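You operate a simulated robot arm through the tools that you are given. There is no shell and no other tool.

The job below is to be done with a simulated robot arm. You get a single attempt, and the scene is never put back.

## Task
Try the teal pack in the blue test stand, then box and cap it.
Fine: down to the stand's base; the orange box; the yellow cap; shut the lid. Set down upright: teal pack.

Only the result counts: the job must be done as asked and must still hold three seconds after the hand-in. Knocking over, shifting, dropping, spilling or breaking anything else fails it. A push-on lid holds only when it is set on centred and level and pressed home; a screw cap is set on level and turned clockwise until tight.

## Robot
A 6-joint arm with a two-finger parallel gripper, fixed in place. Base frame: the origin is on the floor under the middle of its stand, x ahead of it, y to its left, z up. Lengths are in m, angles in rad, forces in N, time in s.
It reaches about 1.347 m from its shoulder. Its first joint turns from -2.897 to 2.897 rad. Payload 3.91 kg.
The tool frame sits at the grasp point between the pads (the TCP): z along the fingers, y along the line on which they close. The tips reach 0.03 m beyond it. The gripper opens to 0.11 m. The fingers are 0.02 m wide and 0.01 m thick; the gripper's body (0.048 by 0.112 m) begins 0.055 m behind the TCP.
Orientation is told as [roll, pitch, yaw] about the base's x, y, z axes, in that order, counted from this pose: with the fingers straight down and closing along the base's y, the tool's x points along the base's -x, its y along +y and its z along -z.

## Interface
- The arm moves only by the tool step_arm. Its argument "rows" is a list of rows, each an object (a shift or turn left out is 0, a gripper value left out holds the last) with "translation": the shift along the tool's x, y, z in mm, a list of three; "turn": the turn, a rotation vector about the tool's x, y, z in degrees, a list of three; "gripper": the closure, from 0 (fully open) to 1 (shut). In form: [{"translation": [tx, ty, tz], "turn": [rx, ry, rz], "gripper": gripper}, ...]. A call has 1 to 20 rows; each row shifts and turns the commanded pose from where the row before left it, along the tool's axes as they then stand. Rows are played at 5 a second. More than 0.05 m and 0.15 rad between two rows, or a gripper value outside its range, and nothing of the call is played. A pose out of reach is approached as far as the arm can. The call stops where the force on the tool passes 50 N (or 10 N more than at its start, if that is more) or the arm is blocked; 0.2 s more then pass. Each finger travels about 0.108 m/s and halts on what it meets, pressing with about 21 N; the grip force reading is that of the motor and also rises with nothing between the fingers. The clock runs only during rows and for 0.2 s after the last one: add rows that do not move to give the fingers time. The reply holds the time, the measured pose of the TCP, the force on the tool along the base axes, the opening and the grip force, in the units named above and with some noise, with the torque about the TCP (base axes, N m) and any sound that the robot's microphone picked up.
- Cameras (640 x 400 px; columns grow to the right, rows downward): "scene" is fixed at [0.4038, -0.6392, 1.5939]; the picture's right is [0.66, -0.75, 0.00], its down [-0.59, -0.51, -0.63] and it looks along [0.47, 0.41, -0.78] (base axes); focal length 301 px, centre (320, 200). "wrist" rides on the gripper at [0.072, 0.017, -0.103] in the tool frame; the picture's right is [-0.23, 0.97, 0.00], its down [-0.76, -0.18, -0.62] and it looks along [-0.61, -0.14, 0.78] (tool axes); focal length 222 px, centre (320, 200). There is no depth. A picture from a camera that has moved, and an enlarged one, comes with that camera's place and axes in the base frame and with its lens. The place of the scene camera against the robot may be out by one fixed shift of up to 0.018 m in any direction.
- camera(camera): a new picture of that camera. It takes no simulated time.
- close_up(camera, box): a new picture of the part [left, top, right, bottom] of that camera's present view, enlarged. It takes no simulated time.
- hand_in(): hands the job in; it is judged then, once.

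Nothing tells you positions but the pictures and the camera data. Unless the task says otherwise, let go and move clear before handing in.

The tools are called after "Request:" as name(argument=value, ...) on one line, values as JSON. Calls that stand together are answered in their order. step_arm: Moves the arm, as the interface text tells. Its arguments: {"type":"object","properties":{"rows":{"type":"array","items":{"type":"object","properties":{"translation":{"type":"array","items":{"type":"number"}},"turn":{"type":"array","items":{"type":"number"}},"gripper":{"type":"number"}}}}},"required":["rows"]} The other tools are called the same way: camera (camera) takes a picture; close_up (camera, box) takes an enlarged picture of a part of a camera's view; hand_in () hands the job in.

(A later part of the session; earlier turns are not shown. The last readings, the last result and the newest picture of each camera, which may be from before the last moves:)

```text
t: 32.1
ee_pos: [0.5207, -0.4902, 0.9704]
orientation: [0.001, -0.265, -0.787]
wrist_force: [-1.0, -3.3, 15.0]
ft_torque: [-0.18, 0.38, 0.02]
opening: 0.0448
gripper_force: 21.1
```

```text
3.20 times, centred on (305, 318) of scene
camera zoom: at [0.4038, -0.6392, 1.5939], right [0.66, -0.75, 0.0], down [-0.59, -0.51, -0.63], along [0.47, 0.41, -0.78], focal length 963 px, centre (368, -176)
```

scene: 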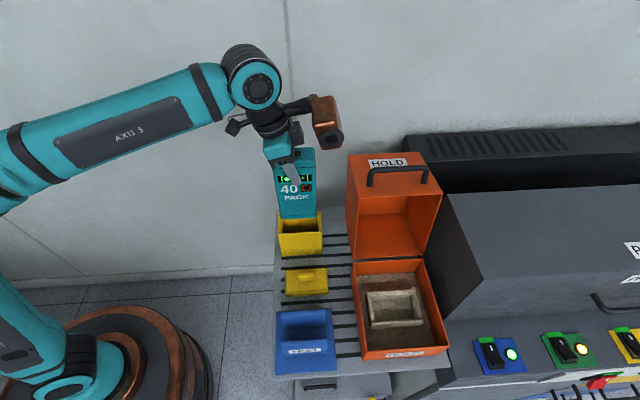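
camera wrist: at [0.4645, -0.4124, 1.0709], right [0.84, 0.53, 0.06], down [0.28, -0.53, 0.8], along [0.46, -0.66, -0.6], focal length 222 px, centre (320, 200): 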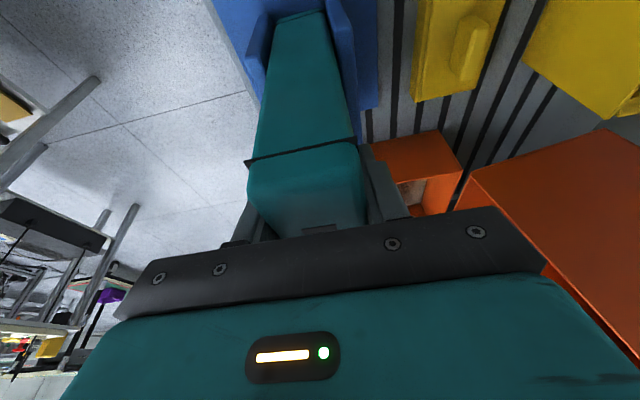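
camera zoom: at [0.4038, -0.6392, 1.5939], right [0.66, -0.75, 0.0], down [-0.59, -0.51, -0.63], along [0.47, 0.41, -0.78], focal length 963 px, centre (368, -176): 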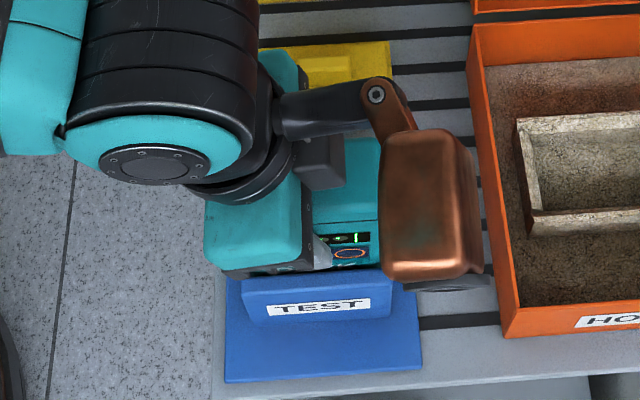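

The pack rests on something solid at the expected base height. I'll release briefly so it settles fully on the stand's base, then inspect.

Request:
step_arm(rows=[{"gripper": 0.45}, {}, {}, {"translation": [-2.07, 0, -7.73]}, {}])

Request:
close_up(camera="wrist", box=[200, 0, 400, 125])

Request:
close_up(camera="scene", box=[255, 255, 355, 380])

Request:
step_arm(rows=[{}])

```text
t: 33.3
ee_pos: [0.522, -0.491, 0.9806]
orientation: [-0.001, -0.266, -0.788]
wrist_force: [-0.5, -0.7, 0.6]
ft_torque: [0.01, 0.01, 0.0]
opening: 0.0603
gripper_force: 0.1
```

```text
3.20 times, centred on (300, 62) of wrist
camera zoom: at [0.4649, -0.4114, 1.0589], right [0.84, 0.53, 0.06], down [0.28, -0.53, 0.8], along [0.46, -0.66, -0.6], focal length 711 px, centre (384, 640)
```

zoom: 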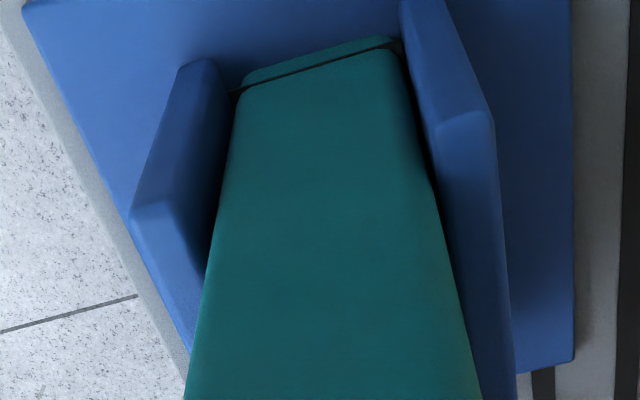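

```text
3.20 times, centred on (305, 318) of scene
camera zoom: at [0.4038, -0.6392, 1.5939], right [0.66, -0.75, 0.0], down [-0.59, -0.51, -0.63], along [0.47, 0.41, -0.78], focal length 963 px, centre (368, -176)
```

zoom: 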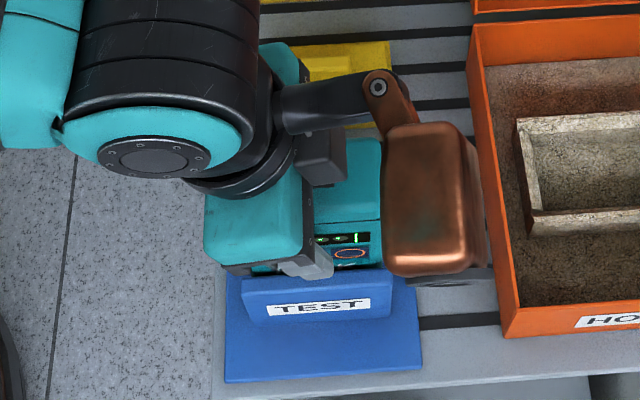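

```text
t: 33.7
ee_pos: [0.5216, -0.4912, 0.9787]
orientation: [0.001, -0.265, -0.786]
wrist_force: [0.1, 0.2, -0.6]
ft_torque: [-0.02, 0.06, -0.01]
opening: 0.0607
gripper_force: 0.0
```

The pack stands freely on the stand's base, so the test is done. I'll re-grip it and lift it back out.

Request:
step_arm(rows=[{"gripper": 1}, {}, {}, {}, {"translation": [-1.3, 0, -4.83]}, {"translation": [-2.6, 0, -9.66]}, {"translation": [-5.2, 0, -19.3]}, {"translation": [-7.76, 0, -29]}, {"translation": [-7.76, 0, -29]}, {"translation": [-7.76, 0, -29]}, {"translation": [-2.6, 0, -9.66]}, {}, {}])

Request:
camera(camera="scene")

Request:
camera(camera="wrist")

```text
t: 36.5
ee_pos: [0.5205, -0.4906, 1.1146]
orientation: [0.0, -0.265, -0.785]
wrist_force: [0.1, 0.4, -5.0]
ft_torque: [-0.01, 0.01, -0.02]
opening: 0.0447
gripper_force: 20.7
```

```text
taken
```

scene: 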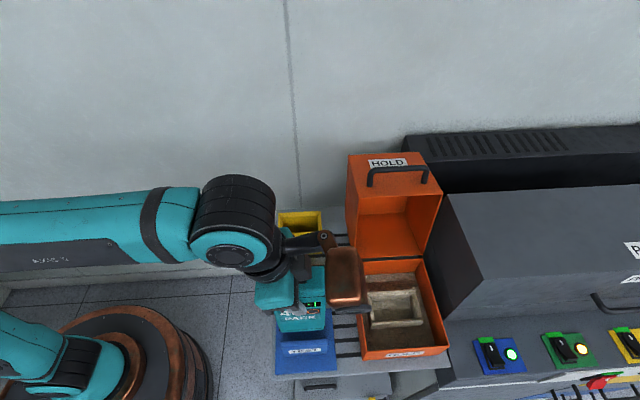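

```text
taken
camera wrist: at [0.4647, -0.4112, 1.1939], right [0.84, 0.53, 0.06], down [0.28, -0.53, 0.8], along [0.46, -0.66, -0.6], focal length 222 px, centre (320, 200)
```

wrist: 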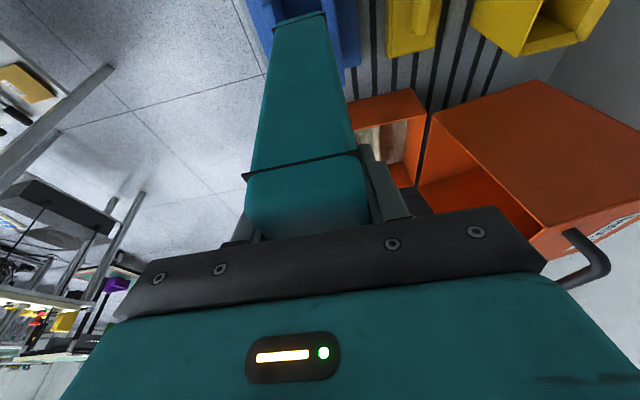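

The pack is out of the stand, which hasn't moved. Next I'll carry it over the orange box in stages, checking reach.

Request:
step_arm(rows=[{"translation": [-18.2, 4, 4.9]}, {"translation": [-36.4, 8, 9.75]}, {"translation": [-36.4, 8, 9.75]}, {"translation": [-36.4, 8, 9.75]}, {}])

Request:
step_arm(rows=[{"translation": [-36.4, 8, 9.75]}, {"translation": [-36.4, 8, 9.75]}, {"translation": [-18.2, 4, 4.9]}, {}, {}])

Request:
camera(camera="wrist")

Request:
camera(camera="scene")

```text
t: 37.7
ee_pos: [0.6327, -0.5645, 1.1131]
orientation: [-0.001, -0.264, -0.788]
wrist_force: [0.7, -0.6, -5.1]
ft_torque: [0.03, -0.01, -0.03]
opening: 0.0448
gripper_force: 20.9
```

```text
t: 38.9
ee_pos: [0.7151, -0.617, 1.1136]
orientation: [0.0, -0.263, -0.787]
wrist_force: [-0.5, 0.4, -3.6]
ft_torque: [0.04, 0.02, -0.07]
opening: 0.0447
gripper_force: 21.5
```

```text
taken
camera wrist: at [0.6586, -0.5373, 1.1934], right [0.84, 0.53, 0.06], down [0.28, -0.53, 0.8], along [0.46, -0.66, -0.6], focal length 222 px, centre (320, 200)
```

wrist: 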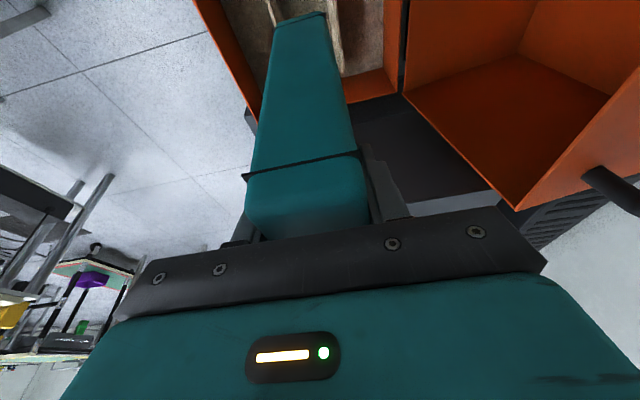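

```text
taken
```

scene: 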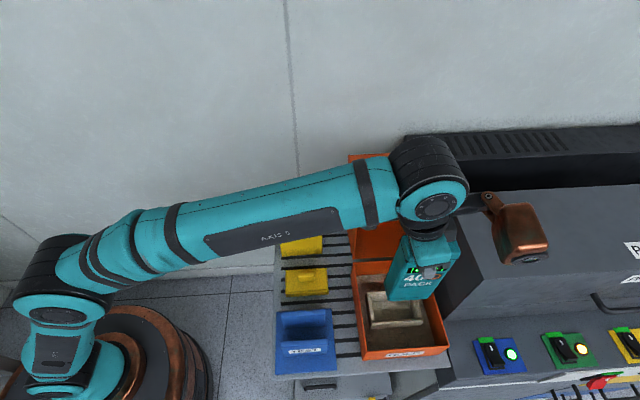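

Request:
close_up(camera="wrist", box=[220, 0, 420, 125])

Request:
close_up(camera="scene", box=[340, 220, 470, 370])

```text
3.20 times, centred on (320, 62) of wrist
camera zoom: at [0.6586, -0.5373, 1.1934], right [0.84, 0.53, 0.06], down [0.28, -0.53, 0.8], along [0.46, -0.66, -0.6], focal length 711 px, centre (320, 640)
```

zoom: 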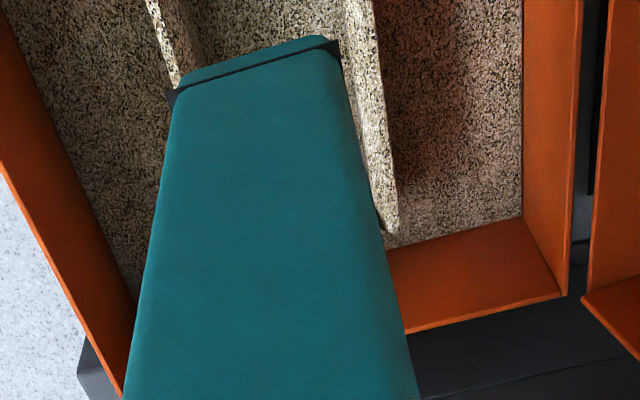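

```text
2.67 times, centred on (405, 295) of scene
camera zoom: at [0.4038, -0.6392, 1.5939], right [0.66, -0.75, 0.0], down [-0.59, -0.51, -0.63], along [0.47, 0.41, -0.78], focal length 803 px, centre (93, -53)
```

zoom: 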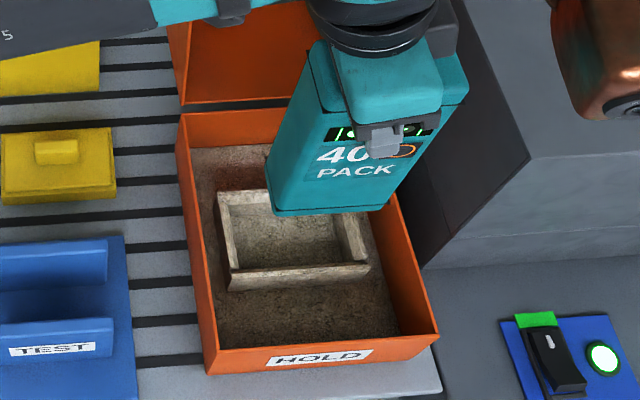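

The pack hangs centred over the nest with about 8 mm clearance all round. I'll lower it to just above the nest and check again.

Request:
step_arm(rows=[{"translation": [-1.9, 0, 0.5]}, {"translation": [5.2, 0, 19.3]}, {"translation": [7.76, 0, 29]}, {"translation": [5.2, 0, 19.3]}, {"translation": [5.2, 0, 19.3]}, {}])

Request:
close_up(camera="wrist", box=[220, 0, 420, 125])

Request:
close_up(camera="scene", box=[340, 220, 470, 370])

```text
t: 40.3
ee_pos: [0.7165, -0.6193, 1.0235]
orientation: [-0.001, -0.266, -0.787]
wrist_force: [-0.7, 0.2, -4.8]
ft_torque: [0.03, -0.01, 0.01]
opening: 0.0445
gripper_force: 21.0
```

```text
3.20 times, centred on (320, 62) of wrist
camera zoom: at [0.6594, -0.54, 1.1032], right [0.84, 0.53, 0.06], down [0.28, -0.53, 0.8], along [0.46, -0.66, -0.6], focal length 711 px, centre (320, 640)
```

zoom: 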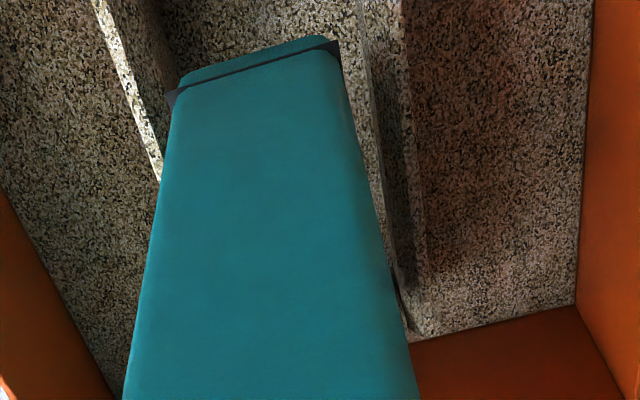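

```text
2.67 times, centred on (405, 295) of scene
camera zoom: at [0.4038, -0.6392, 1.5939], right [0.66, -0.75, 0.0], down [-0.59, -0.51, -0.63], along [0.47, 0.41, -0.78], focal length 803 px, centre (93, -53)
```

zoom: 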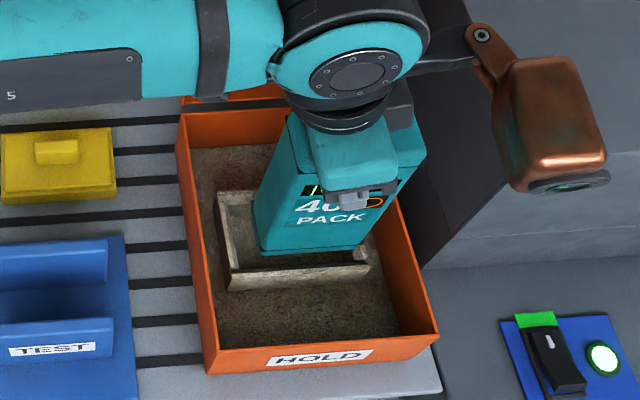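

Well centred over the nest. Lowering the rest of the way in small steps, watching for contact with the box floor.

Request:
step_arm(rows=[{"translation": [1.3, 0, 4.83]}, {"translation": [1.3, 0, 4.83]}, {"translation": [1.3, 0, 4.83]}, {"translation": [1.3, 0, 4.83]}, {"translation": [1.3, 0, 4.83]}, {}])

Request:
step_arm(rows=[{"translation": [0.78, 0, 2.9]}, {}])

Request:
step_arm(rows=[{"translation": [0.78, 0, 2.9]}, {}])

```text
t: 41.7
ee_pos: [0.7164, -0.6203, 0.9985]
orientation: [0.0, -0.264, -0.785]
wrist_force: [-0.8, -0.2, -4.9]
ft_torque: [-0.01, 0.02, -0.04]
opening: 0.0449
gripper_force: 21.3
```

```text
t: 42.3
ee_pos: [0.7175, -0.6201, 0.9953]
orientation: [-0.001, -0.264, -0.786]
wrist_force: [-0.7, 1.1, -5.0]
ft_torque: [0.16, 0.25, 0.01]
opening: 0.0451
gripper_force: 20.6
```

```text
t: 42.9
ee_pos: [0.7173, -0.6198, 0.9938]
orientation: [0.001, -0.265, -0.787]
wrist_force: [-2.1, 2.4, -4.9]
ft_torque: [0.32, 0.31, 0.08]
opening: 0.0449
gripper_force: 20.9
```

A small sideways force shows the pack touching the nest's right-hand wall. I'll ease it 3 mm to the left and recheck.

Request:
step_arm(rows=[{"translation": [2.9, 0, -0.78]}, {}])

Request:
close_up(camera="wrist", box=[220, 0, 420, 125])

Request:
close_up(camera="scene", box=[360, 260, 440, 330])

```text
t: 43.5
ee_pos: [0.7143, -0.6177, 0.9932]
orientation: [0.001, -0.264, -0.786]
wrist_force: [0.4, -1.0, -4.9]
ft_torque: [0.04, 0.01, 0.0]
opening: 0.0449
gripper_force: 20.9
```

```text
3.20 times, centred on (320, 62) of wrist
camera zoom: at [0.6583, -0.5377, 1.0728], right [0.84, 0.53, 0.06], down [0.28, -0.53, 0.8], along [0.46, -0.66, -0.6], focal length 711 px, centre (320, 640)
```

zoom: 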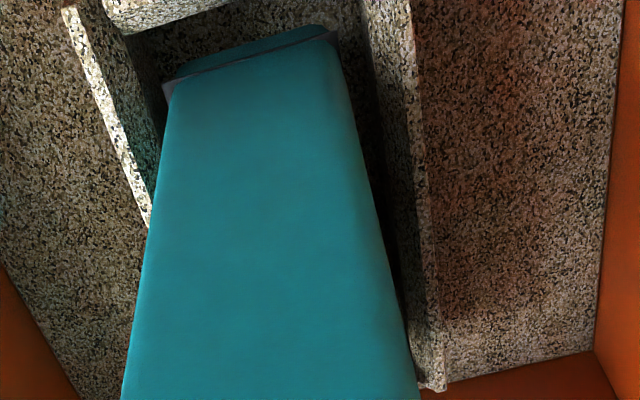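

```text
5.71 times, centred on (400, 295) of scene
camera zoom: at [0.4038, -0.6392, 1.5939], right [0.66, -0.75, 0.0], down [-0.59, -0.51, -0.63], along [0.47, 0.41, -0.78], focal length 1720 px, centre (-137, -343)
```

zoom: 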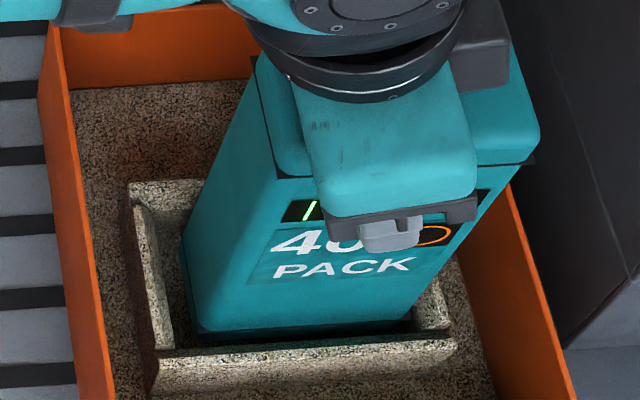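

Request:
step_arm(rows=[{"translation": [3.4, 0, -0.9]}, {"translation": [0.78, 0, 2.9]}, {"translation": [0.78, 0, 2.9]}, {}])

Request:
step_arm(rows=[{"translation": [0.78, 0, 2.9]}, {}])

Request:
step_arm(rows=[{"translation": [0.78, 0, 2.9]}, {}])

```text
t: 44.5
ee_pos: [0.7139, -0.6141, 0.9867]
orientation: [0.0, -0.265, -0.788]
wrist_force: [-0.2, -1.0, -4.7]
ft_torque: [-0.01, 0.03, -0.05]
opening: 0.0451
gripper_force: 21.6
```

```text
t: 45.1
ee_pos: [0.7128, -0.6154, 0.9847]
orientation: [-0.001, -0.264, -0.788]
wrist_force: [0.4, -0.6, -4.3]
ft_torque: [0.02, 0.0, 0.02]
opening: 0.0447
gripper_force: 21.3
```

```text
t: 45.7
ee_pos: [0.7131, -0.6152, 0.9815]
orientation: [0.0, -0.265, -0.787]
wrist_force: [0.0, 0.5, -4.2]
ft_torque: [-0.04, 0.01, -0.01]
opening: 0.0448
gripper_force: 20.6
```

Request:
step_arm(rows=[{"translation": [0.78, 0, 2.9]}, {}])

Request:
step_arm(rows=[{"translation": [0.78, 0, 2.9]}, {}])

Request:
close_up(camera="scene", box=[360, 260, 440, 330])

```text
t: 46.3
ee_pos: [0.7129, -0.615, 0.9813]
orientation: [-0.001, -0.269, -0.787]
wrist_force: [-2.4, 5.5, 15.3]
ft_torque: [0.04, -0.16, 0.06]
opening: 0.0447
gripper_force: 21.0
```

```text
t: 46.9
ee_pos: [0.7131, -0.6154, 0.9759]
orientation: [0.001, -0.266, -0.789]
wrist_force: [1.3, 4.3, 16.4]
ft_torque: [0.17, -0.2, -0.01]
opening: 0.0446
gripper_force: 20.3
```

```text
5.71 times, centred on (400, 295) of scene
camera zoom: at [0.4038, -0.6392, 1.5939], right [0.66, -0.75, 0.0], down [-0.59, -0.51, -0.63], along [0.47, 0.41, -0.78], focal length 1720 px, centre (-137, -343)
```

zoom: 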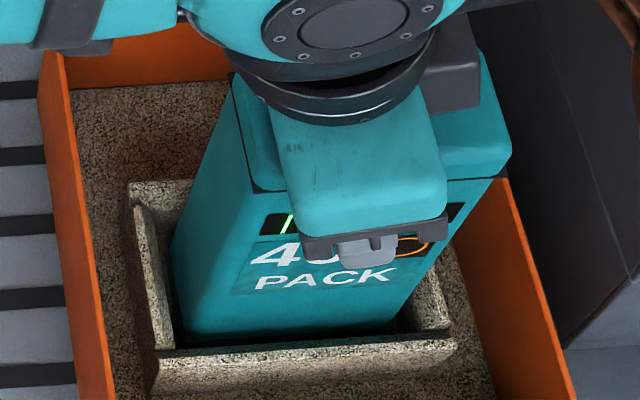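

The pack is seated on the box floor inside the nest. I'll release and rise straight up, then measure its top for the cap.

Request:
step_arm(rows=[{"translation": [-0.5, 0, -2]}, {"gripper": 0.4}, {"gripper": 0.2}, {}, {}, {"translation": [-2.6, 0, -9.66]}, {"translation": [-7.76, 0, -29]}, {"translation": [-7.76, 0, -29]}, {"translation": [-7.76, 0, -29]}, {"translation": [-5.2, 0, -19.3]}, {}])

Request:
camera(camera="wrist")

Request:
close_up(camera="scene", box=[340, 220, 470, 370])

```text
t: 49.3
ee_pos: [0.7112, -0.6142, 1.0971]
orientation: [-0.001, -0.265, -0.787]
wrist_force: [-0.2, -0.1, -0.6]
ft_torque: [-0.02, 0.0, -0.01]
opening: 0.0877
gripper_force: 0.2
```

```text
taken
camera wrist: at [0.6547, -0.5335, 1.177], right [0.84, 0.53, 0.06], down [0.28, -0.53, 0.8], along [0.46, -0.66, -0.6], focal length 222 px, centre (320, 200)
```

wrist: 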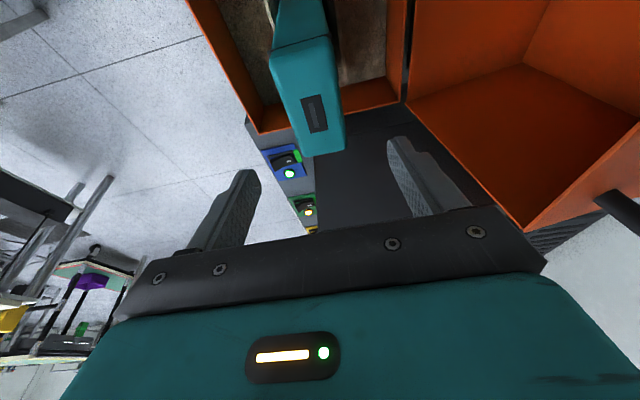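

```text
2.67 times, centred on (405, 295) of scene
camera zoom: at [0.4038, -0.6392, 1.5939], right [0.66, -0.75, 0.0], down [-0.59, -0.51, -0.63], along [0.47, 0.41, -0.78], focal length 803 px, centre (93, -53)
```

zoom: 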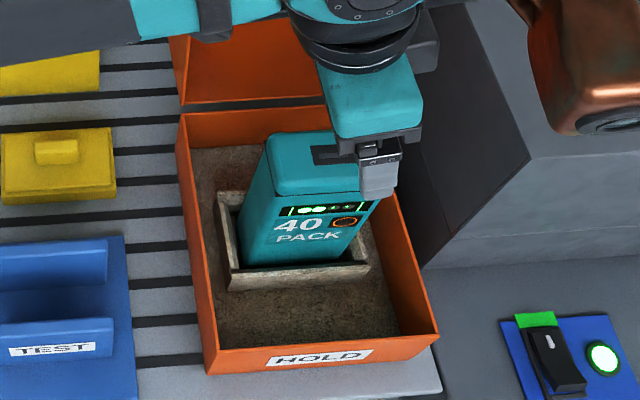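

The pack stands upright in the nest. I'll zoom in on its top to locate its centre precisely for the cap.

Request:
close_up(camera="wrist", box=[250, 20, 370, 170])

Request:
step_arm(rows=[{}])

Request:
step_arm(rows=[{}])

```text
2.67 times, centred on (310, 95) of wrist
camera zoom: at [0.6547, -0.5335, 1.177], right [0.84, 0.53, 0.06], down [0.28, -0.53, 0.8], along [0.46, -0.66, -0.6], focal length 592 px, centre (347, 480)
```

zoom: 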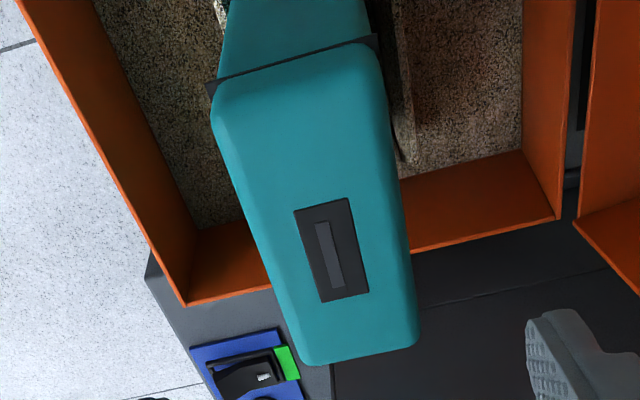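

```text
t: 49.7
ee_pos: [0.711, -0.614, 1.0969]
orientation: [-0.001, -0.266, -0.788]
wrist_force: [0.2, 1.1, -0.3]
ft_torque: [0.01, 0.0, 0.03]
opening: 0.0881
gripper_force: 0.1
```

```text
t: 50.1
ee_pos: [0.7119, -0.6128, 1.0972]
orientation: [0.0, -0.267, -0.787]
wrist_force: [0.8, -0.7, -0.3]
ft_torque: [0.03, 0.0, 0.0]
opening: 0.0879
gripper_force: 0.0
```

The pack's centre is at about r=0.939, u=0.072. Next I'll go back to the yellow cap and hover over its handle.

Request:
step_arm(rows=[{"translation": [38.6, 0, -10.35]}, {"translation": [38.6, 0, -10.35]}, {"translation": [38.6, 0, -10.35]}, {"translation": [38.6, 0, -10.35]}, {"translation": [38.6, 0, -10.35]}, {"translation": [0, 31, 0]}, {"translation": [0, 31, 0]}, {"translation": [9.2, 31, -2.5]}, {"translation": [10.2, 0, 37.9], "gripper": 0.4}, {"translation": [10.2, 0, 37.9]}, {"translation": [10.2, 0, 37.9]}, {}, {}])

Request:
camera(camera="wrist")

Request:
close_up(camera="wrist", box=[220, 30, 420, 200])

Request:
camera(camera="scene")

Request:
step_arm(rows=[{}])

```text
t: 52.9
ee_pos: [0.6298, -0.4024, 0.9782]
orientation: [-0.002, -0.266, -0.786]
wrist_force: [0.7, 0.2, -0.1]
ft_torque: [0.02, -0.01, -0.01]
opening: 0.066
gripper_force: 0.0
```

```text
taken
camera wrist: at [0.5726, -0.3221, 1.0579], right [0.84, 0.53, 0.06], down [0.28, -0.53, 0.8], along [0.46, -0.66, -0.6], focal length 222 px, centre (320, 200)
```

wrist: 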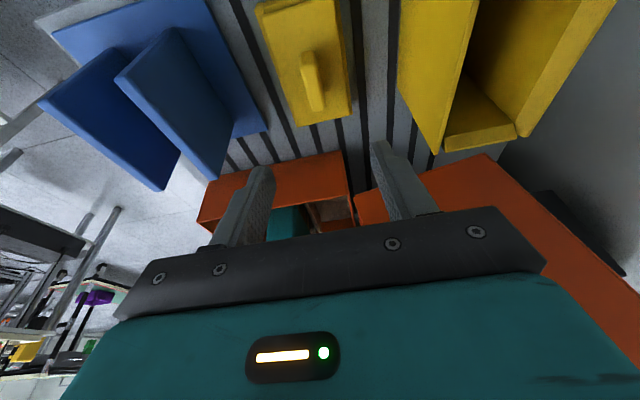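

```text
2.35 times, centred on (320, 115) of wrist
camera zoom: at [0.5726, -0.3221, 1.0579], right [0.84, 0.53, 0.06], down [0.28, -0.53, 0.8], along [0.46, -0.66, -0.6], focal length 523 px, centre (320, 400)
```

zoom: 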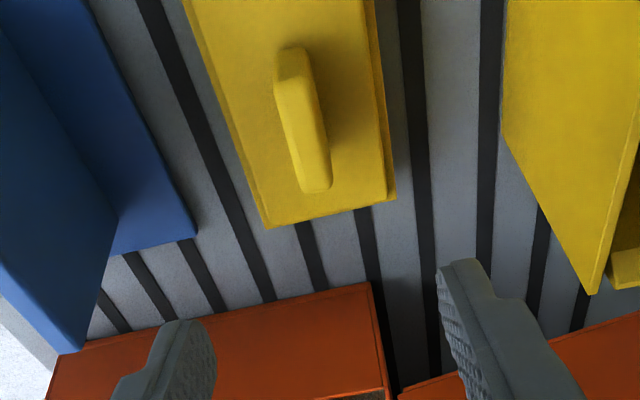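

```text
taken
```

scene: 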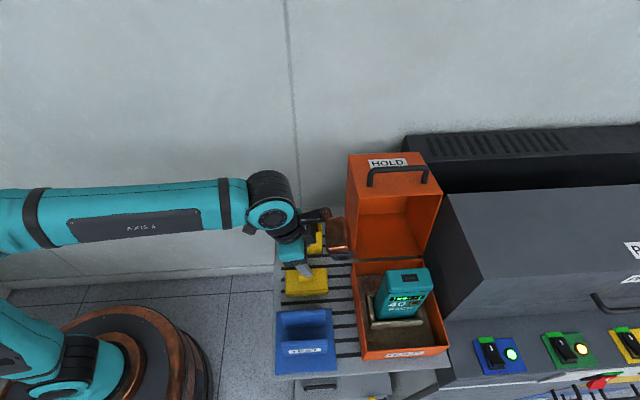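

```text
t: 53.3
ee_pos: [0.6301, -0.4025, 0.9781]
orientation: [0.001, -0.265, -0.787]
wrist_force: [-0.9, -0.4, -0.5]
ft_torque: [-0.02, -0.02, 0.04]
opening: 0.0663
gripper_force: 0.1
```

The cap is aligned with the shelf and the TCP is directly over its handle. I'll descend and grip the handle.

Request:
step_arm(rows=[{"translation": [8.45, 0, 31.55]}, {"translation": [8.45, 0, 31.55]}, {"translation": [5.2, 0, 19.3]}, {}])

Request:
close_up(camera="wrist", box=[220, 30, 420, 200])

Request:
close_up(camera="scene", box=[265, 235, 365, 310])

```text
t: 54.3
ee_pos: [0.6292, -0.4001, 0.8929]
orientation: [0.0, -0.266, -0.786]
wrist_force: [0.1, 0.3, -0.4]
ft_torque: [0.0, -0.03, 0.03]
opening: 0.0661
gripper_force: 0.0
```

```text
2.35 times, centred on (320, 115) of wrist
camera zoom: at [0.5729, -0.3206, 0.9723], right [0.84, 0.53, 0.06], down [0.28, -0.53, 0.8], along [0.46, -0.66, -0.6], focal length 523 px, centre (320, 400)
```

zoom: 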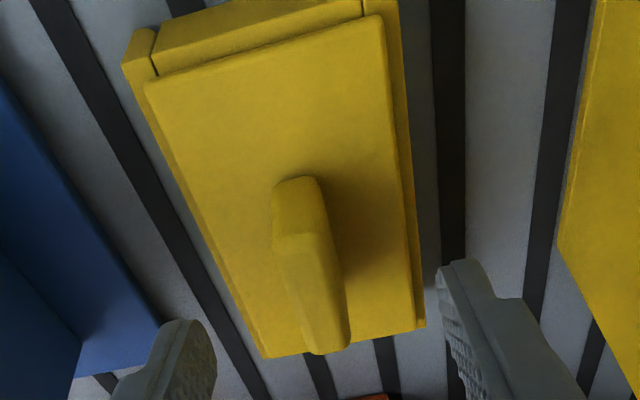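

```text
5.33 times, centred on (315, 272) of scene
camera zoom: at [0.4038, -0.6392, 1.5939], right [0.66, -0.75, 0.0], down [-0.59, -0.51, -0.63], along [0.47, 0.41, -0.78], focal length 1605 px, centre (347, -187)
```

zoom: 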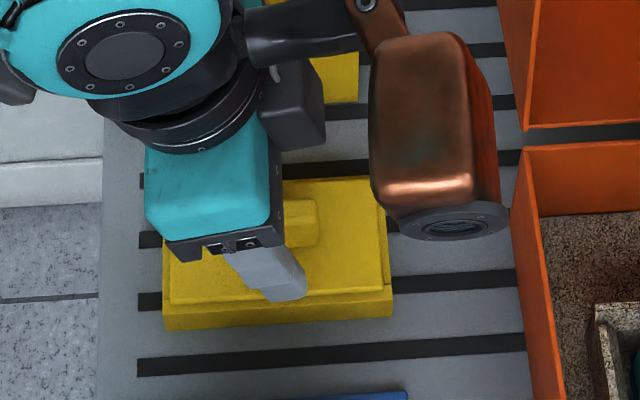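

Request:
step_arm(rows=[{"translation": [2.1, 0, 7.7]}, {"translation": [1.8, 0, 6.8]}, {}])

Request:
step_arm(rows=[{"gripper": 0.7}, {"gripper": 1}, {}, {}, {}])

Request:
close_up(camera="wrist", box=[220, 60, 420, 230])

Request:
close_up(camera="scene", box=[265, 235, 365, 310])

```text
t: 55.1
ee_pos: [0.6304, -0.402, 0.8787]
orientation: [0.0, -0.263, -0.786]
wrist_force: [0.4, 0.6, -0.3]
ft_torque: [0.02, 0.02, -0.01]
opening: 0.0659
gripper_force: 0.1
```

```text
t: 56.3
ee_pos: [0.6302, -0.4021, 0.8787]
orientation: [0.001, -0.266, -0.787]
wrist_force: [0.0, 0.1, -0.4]
ft_torque: [0.02, 0.0, 0.06]
opening: 0.013
gripper_force: 20.6
```

```text
2.35 times, centred on (320, 145) of wrist
camera zoom: at [0.5732, -0.3213, 0.9582], right [0.84, 0.53, 0.06], down [0.28, -0.53, 0.8], along [0.46, -0.66, -0.6], focal length 523 px, centre (320, 329)
```

zoom: 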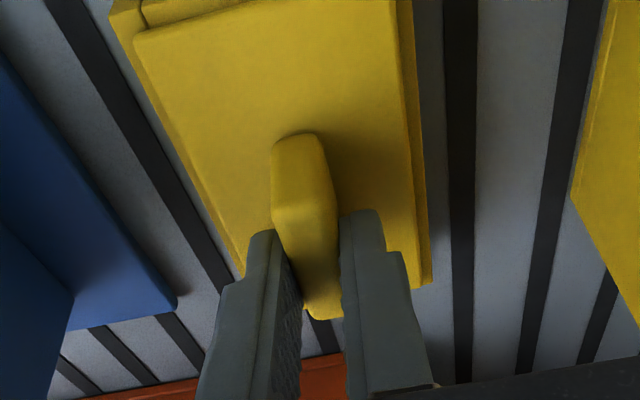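

```text
5.33 times, centred on (315, 272) of scene
camera zoom: at [0.4038, -0.6392, 1.5939], right [0.66, -0.75, 0.0], down [-0.59, -0.51, -0.63], along [0.47, 0.41, -0.78], focal length 1605 px, centre (347, -187)
```

zoom: 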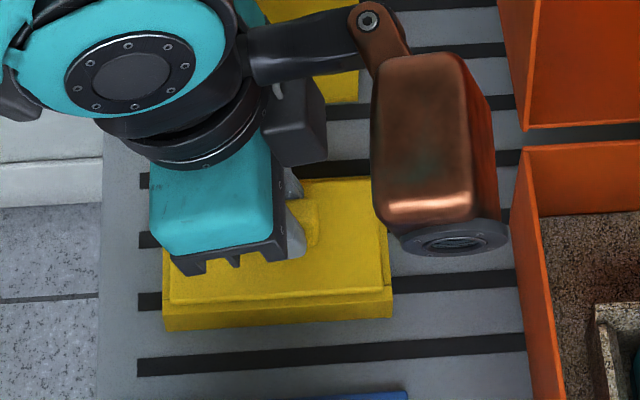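

The handle is gripped (13 mm). I'll lift the cap slowly and check it hangs level.

Request:
step_arm(rows=[{"translation": [-1.3, 0, -4.83]}, {"translation": [-2.6, 0, -9.66]}, {"translation": [-5.2, 0, -19.3]}, {"translation": [-5.2, 0, -19.3]}, {}])

Request:
close_up(camera="wrist", box=[220, 60, 420, 230])

Request:
close_up(camera="scene", box=[265, 215, 365, 290])

```text
t: 57.5
ee_pos: [0.6318, -0.4015, 0.933]
orientation: [0.0, -0.267, -0.787]
wrist_force: [0.4, -0.4, 0.6]
ft_torque: [0.04, 0.01, -0.03]
opening: 0.0128
gripper_force: 21.3
```

```text
2.35 times, centred on (320, 145) of wrist
camera zoom: at [0.5749, -0.3218, 1.013], right [0.84, 0.53, 0.06], down [0.28, -0.53, 0.8], along [0.46, -0.66, -0.6], focal length 523 px, centre (320, 329)
```

zoom: 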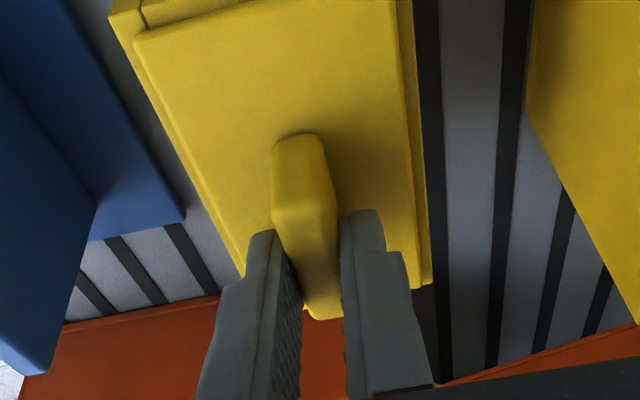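

```text
5.33 times, centred on (315, 252) of scene
camera zoom: at [0.4038, -0.6392, 1.5939], right [0.66, -0.75, 0.0], down [-0.59, -0.51, -0.63], along [0.47, 0.41, -0.78], focal length 1605 px, centre (347, -80)
```

zoom: 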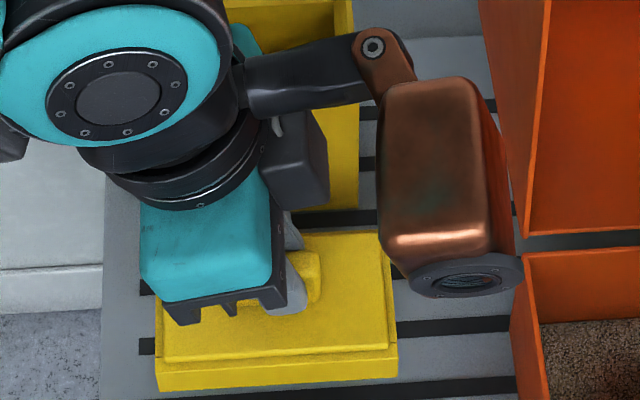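

The cap hangs level and hasn't shifted in the grip. I'll raise it, bring it in line with the pack, and move it over the box above the pack's top.

Request:
step_arm(rows=[{"translation": [-8.28, 0, -30.9]}, {"translation": [-8.28, 0, -30.9]}, {"translation": [-8.28, 0, -30.9]}, {"translation": [-8.28, 0, -30.9]}, {"translation": [-8.28, 0, -30.9]}, {"translation": [-8.28, 0, -30.9]}, {"translation": [0, -30.5, 0]}, {"translation": [0, -30.5, 0]}, {"translation": [0, -30.5, 0]}, {}])

Request:
step_arm(rows=[{"translation": [-33.9, 0, 9.1]}, {"translation": [-33.9, 0, 9.1]}, {"translation": [-33.9, 0, 9.1]}, {"translation": [-33.9, 0, 9.1]}, {"translation": [-33.9, 0, 9.1]}, {"translation": [-33.9, 0, 9.1]}, {}, {}])

Request:
camera(camera="wrist")

Request:
camera(camera="scene")

Request:
step_arm(rows=[{}])

```text
t: 59.7
ee_pos: [0.5656, -0.466, 1.125]
orientation: [-0.001, -0.265, -0.786]
wrist_force: [0.1, 0.1, -0.5]
ft_torque: [0.0, -0.02, 0.01]
opening: 0.0131
gripper_force: 20.8
```

```text
t: 61.5
ee_pos: [0.7148, -0.6149, 1.1247]
orientation: [0.0, -0.264, -0.788]
wrist_force: [-0.5, -0.9, 0.0]
ft_torque: [0.01, -0.05, 0.02]
opening: 0.0129
gripper_force: 21.1
```

```text
taken
camera wrist: at [0.658, -0.5346, 1.2045], right [0.84, 0.53, 0.06], down [0.28, -0.53, 0.8], along [0.46, -0.66, -0.6], focal length 222 px, centre (320, 200)
```

wrist: 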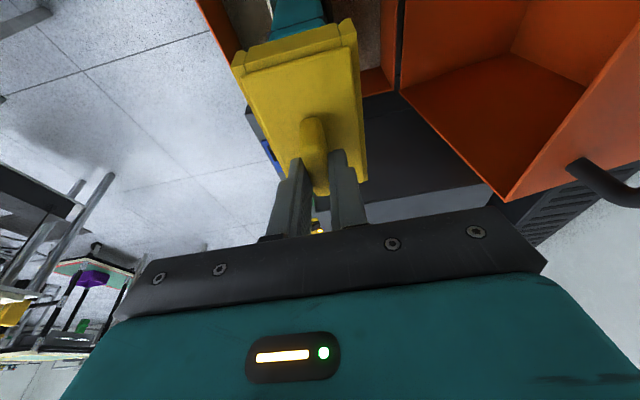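

```text
taken
```

scene: 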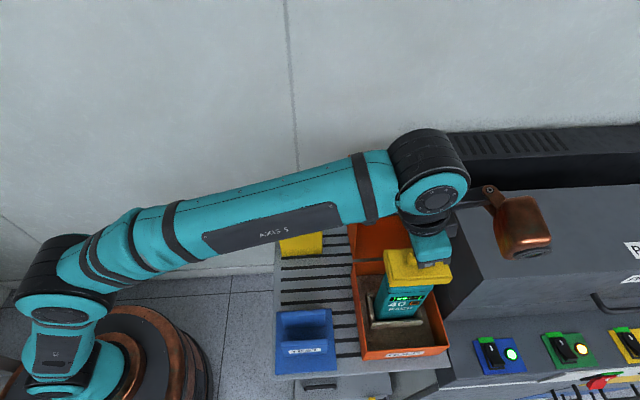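

```text
t: 61.9
ee_pos: [0.715, -0.6147, 1.1249]
orientation: [0.0, -0.266, -0.787]
wrist_force: [-0.1, -0.6, -0.3]
ft_torque: [0.0, 0.01, 0.01]
opening: 0.0129
gripper_force: 21.4
```

Request:
close_up(camera="wrist", box=[210, 0, 390, 110])

Request:
close_up(camera="scene", box=[355, 225, 475, 325])

```text
3.56 times, centred on (300, 55) of wrist
camera zoom: at [0.6579, -0.5345, 1.2045], right [0.84, 0.53, 0.06], down [0.28, -0.53, 0.8], along [0.46, -0.66, -0.6], focal length 790 px, centre (391, 716)
```

zoom: 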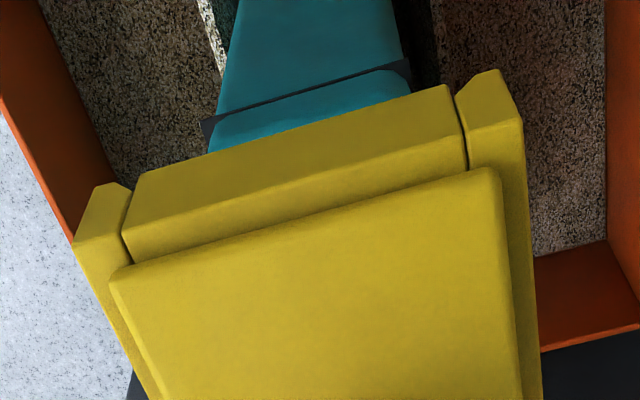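

```text
4.00 times, centred on (415, 275) of scene
camera zoom: at [0.4038, -0.6392, 1.5939], right [0.66, -0.75, 0.0], down [-0.59, -0.51, -0.63], along [0.47, 0.41, -0.78], focal length 1204 px, centre (-60, -100)
```

zoom: 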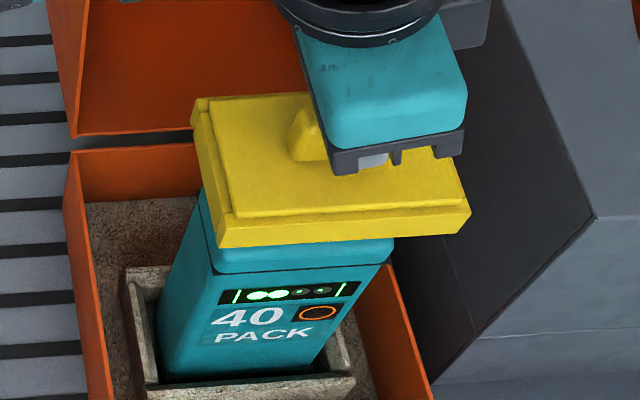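

Request:
close_up(camera="scene", box=[390, 240, 450, 300])

Request:
close_up(camera="scene", box=[365, 280, 445, 330])

```text
6.67 times, centred on (420, 270) of scene
camera zoom: at [0.4038, -0.6392, 1.5939], right [0.66, -0.75, 0.0], down [-0.59, -0.51, -0.63], along [0.47, 0.41, -0.78], focal length 2007 px, centre (-347, -267)
```

zoom: 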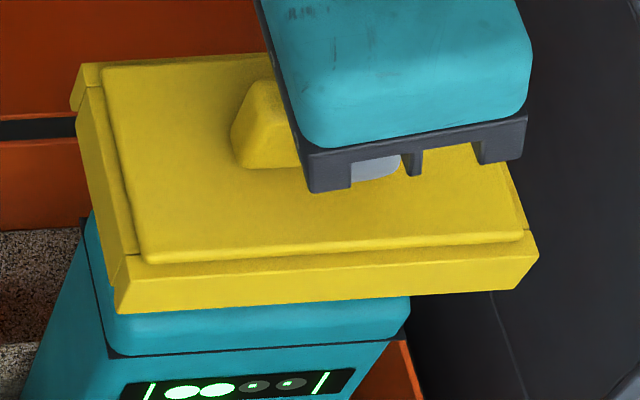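

```text
8.00 times, centred on (405, 305) of scene
camera zoom: at [0.4038, -0.6392, 1.5939], right [0.66, -0.75, 0.0], down [-0.59, -0.51, -0.63], along [0.47, 0.41, -0.78], focal length 2408 px, centre (-360, -640)
```

zoom: 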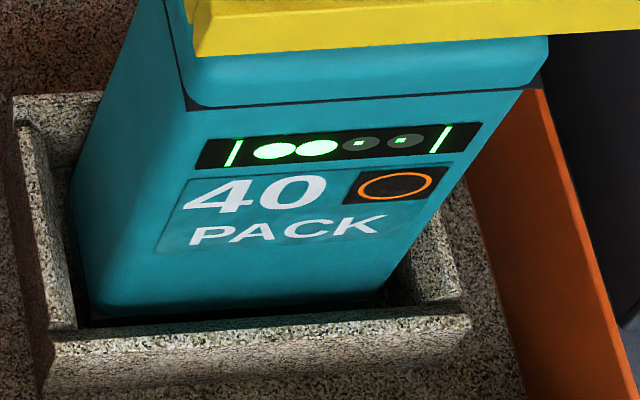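

In the same-view comparison the cap sits about 5 mm too far right and 1 mm too far back relative to the pack. I'll correct that and lower to just above the pack's top.

Request:
step_arm(rows=[{"translation": [4.64, -1.3, -1.24]}, {"translation": [2.6, 0, 9.66]}, {"translation": [2.6, 0, 9.66]}, {}])

Request:
close_up(camera="wrist", box=[210, 0, 390, 110])

Request:
close_up(camera="scene", box=[390, 240, 450, 300])

```text
t: 62.9
ee_pos: [0.7099, -0.6127, 1.1041]
orientation: [-0.001, -0.265, -0.787]
wrist_force: [0.0, -0.4, -0.1]
ft_torque: [0.01, 0.0, 0.02]
opening: 0.013
gripper_force: 20.8
```

```text
3.56 times, centred on (300, 55) of wrist
camera zoom: at [0.6531, -0.5319, 1.1839], right [0.84, 0.53, 0.06], down [0.28, -0.53, 0.8], along [0.46, -0.66, -0.6], focal length 790 px, centre (391, 716)
```

zoom: 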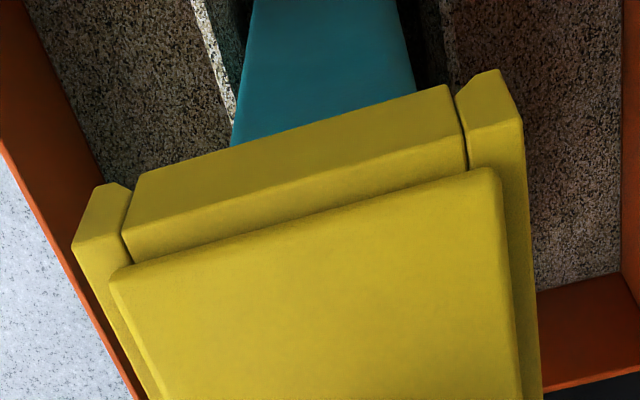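

```text
6.67 times, centred on (420, 270) of scene
camera zoom: at [0.4038, -0.6392, 1.5939], right [0.66, -0.75, 0.0], down [-0.59, -0.51, -0.63], along [0.47, 0.41, -0.78], focal length 2007 px, centre (-347, -267)
```

zoom: 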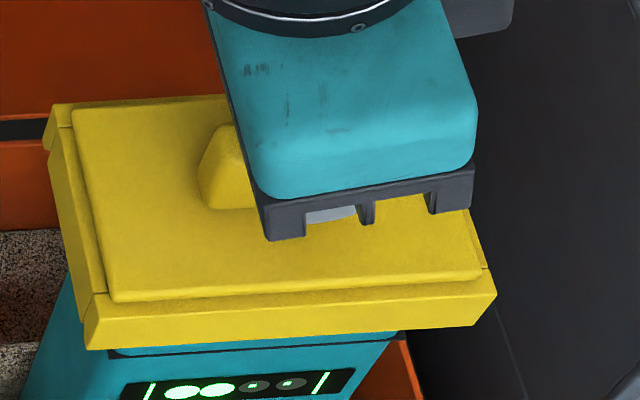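

Now within 1–2 mm. I'll nudge 1.2 mm left and lower the cap gently onto the pack, watching forces.

Request:
step_arm(rows=[{"translation": [1.16, 0, -0.31]}, {"translation": [1.3, 0, 4.83]}, {"translation": [1.3, 0, 4.83]}, {}])

Request:
step_arm(rows=[{"translation": [1.3, 0, 4.83]}, {}])

Request:
close_up(camera="scene", box=[385, 240, 445, 300])

Request:
close_up(camera="wrist", box=[210, 0, 390, 110])

```text
t: 63.9
ee_pos: [0.7089, -0.6109, 1.0965]
orientation: [0.001, -0.265, -0.786]
wrist_force: [0.0, -0.5, -0.6]
ft_torque: [0.02, 0.0, 0.0]
opening: 0.0129
gripper_force: 21.1
```

```text
t: 64.5
ee_pos: [0.7086, -0.6125, 1.0903]
orientation: [0.0, -0.265, -0.79]
wrist_force: [0.5, 0.5, 0.7]
ft_torque: [0.0, -0.01, 0.01]
opening: 0.0127
gripper_force: 20.6
```

```text
6.67 times, centred on (415, 270) of scene
camera zoom: at [0.4038, -0.6392, 1.5939], right [0.66, -0.75, 0.0], down [-0.59, -0.51, -0.63], along [0.47, 0.41, -0.78], focal length 2007 px, centre (-313, -267)
```

zoom: 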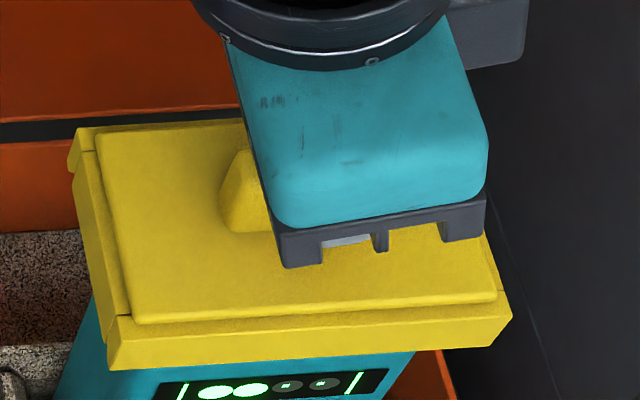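

```text
3.56 times, centred on (300, 55) of wrist
camera zoom: at [0.6522, -0.5317, 1.1702], right [0.84, 0.53, 0.06], down [0.28, -0.53, 0.8], along [0.46, -0.66, -0.6], focal length 790 px, centre (391, 716)
```

zoom: 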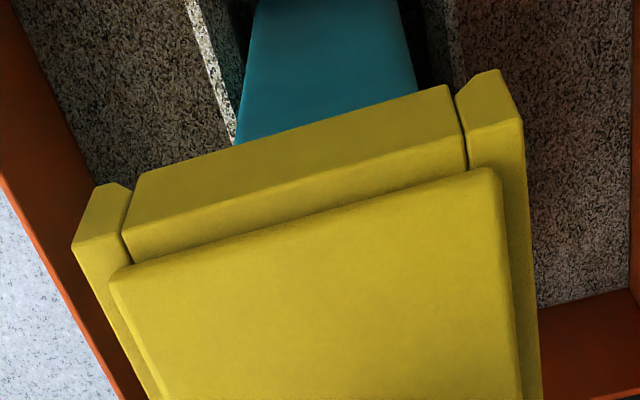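

No contact force, and the skirt is already around the pack's head. Continuing down.

Request:
step_arm(rows=[{"translation": [1.04, 0, 3.86]}, {}])

Request:
step_arm(rows=[{"translation": [1.04, 0, 3.86]}, {}])

Request:
step_arm(rows=[{"translation": [0.78, 0, 2.9]}, {}])

Request:
step_arm(rows=[{"translation": [0.78, 0, 2.9]}, {}])

```text
t: 65.1
ee_pos: [0.7084, -0.6117, 1.0871]
orientation: [0.001, -0.264, -0.787]
wrist_force: [0.4, -0.7, -0.1]
ft_torque: [0.02, -0.01, 0.01]
opening: 0.0129
gripper_force: 20.8
```

```text
t: 65.7
ee_pos: [0.7085, -0.6113, 1.0834]
orientation: [0.0, -0.266, -0.788]
wrist_force: [1.3, -2.4, 2.5]
ft_torque: [-0.25, -0.21, 0.0]
opening: 0.0131
gripper_force: 21.3
```

```text
t: 66.3
ee_pos: [0.7084, -0.6122, 1.0797]
orientation: [0.0, -0.262, -0.787]
wrist_force: [0.7, -0.9, -1.1]
ft_torque: [-0.01, -0.07, 0.0]
opening: 0.013
gripper_force: 21.5
```

```text
t: 66.9
ee_pos: [0.7079, -0.6114, 1.0774]
orientation: [-0.001, -0.264, -0.787]
wrist_force: [1.7, -0.3, 0.4]
ft_torque: [-0.09, -0.06, 0.04]
opening: 0.0131
gripper_force: 21.0
```

Request:
step_arm(rows=[{"translation": [0.78, 0, 2.9]}, {}])

Request:
step_arm(rows=[{"translation": [0.78, 0, 2.9]}, {}])

Request:
close_up(camera="scene", box=[380, 235, 450, 305])

Request:
close_up(camera="wrist", box=[210, 0, 390, 190])

```text
t: 67.5
ee_pos: [0.7072, -0.6129, 1.0738]
orientation: [0.001, -0.265, -0.787]
wrist_force: [0.9, -0.1, 0.4]
ft_torque: [-0.1, -0.08, -0.03]
opening: 0.0129
gripper_force: 21.6
```

```text
t: 68.1
ee_pos: [0.7086, -0.6128, 1.0709]
orientation: [0.001, -0.263, -0.787]
wrist_force: [0.7, -0.9, -2.2]
ft_torque: [-0.02, -0.02, 0.0]
opening: 0.0129
gripper_force: 21.4
```

```text
5.71 times, centred on (415, 270) of scene
camera zoom: at [0.4038, -0.6392, 1.5939], right [0.66, -0.75, 0.0], down [-0.59, -0.51, -0.63], along [0.47, 0.41, -0.78], focal length 1720 px, centre (-223, -200)
```

zoom: 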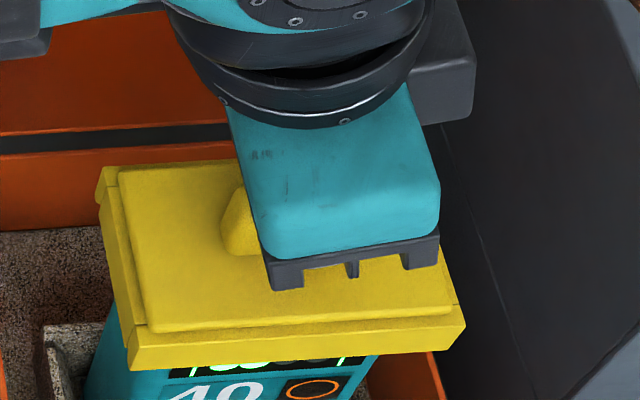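

```text
2.11 times, centred on (300, 95) of wrist
camera zoom: at [0.6513, -0.532, 1.1504], right [0.84, 0.53, 0.06], down [0.28, -0.53, 0.8], along [0.46, -0.66, -0.6], focal length 468 px, centre (362, 421)
```

zoom: 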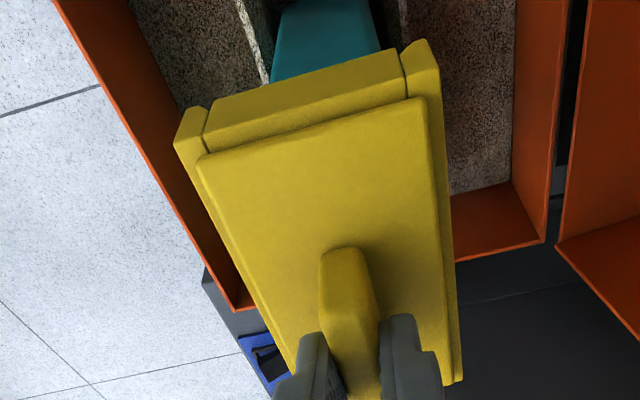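

Request:
step_arm(rows=[{"translation": [0.52, 0, 1.93]}, {}])

Request:
step_arm(rows=[{"translation": [0.52, 0, 1.93]}, {}])

Request:
step_arm(rows=[{"translation": [0.52, 0, 1.93]}, {}])

Request:
step_arm(rows=[{"translation": [0.52, 0, 1.93]}, {}])

```text
t: 68.7
ee_pos: [0.7085, -0.6126, 1.0693]
orientation: [0.0, -0.264, -0.786]
wrist_force: [1.2, -1.0, -0.6]
ft_torque: [-0.03, -0.03, 0.0]
opening: 0.0127
gripper_force: 21.3
```

```text
t: 69.3
ee_pos: [0.7087, -0.6114, 1.0664]
orientation: [0.001, -0.265, -0.787]
wrist_force: [1.2, -0.6, 0.2]
ft_torque: [-0.07, -0.06, 0.04]
opening: 0.0129
gripper_force: 21.0
```

```text
t: 69.9
ee_pos: [0.7094, -0.6116, 1.0649]
orientation: [-0.001, -0.265, -0.788]
wrist_force: [0.0, -1.8, 2.7]
ft_torque: [0.04, 0.05, 0.01]
opening: 0.013
gripper_force: 21.3
```

```text
t: 70.5
ee_pos: [0.7085, -0.6102, 1.0646]
orientation: [0.0, -0.268, -0.787]
wrist_force: [3.1, -2.8, 16.7]
ft_torque: [-0.1, -0.11, 0.01]
opening: 0.013
gripper_force: 21.2
```

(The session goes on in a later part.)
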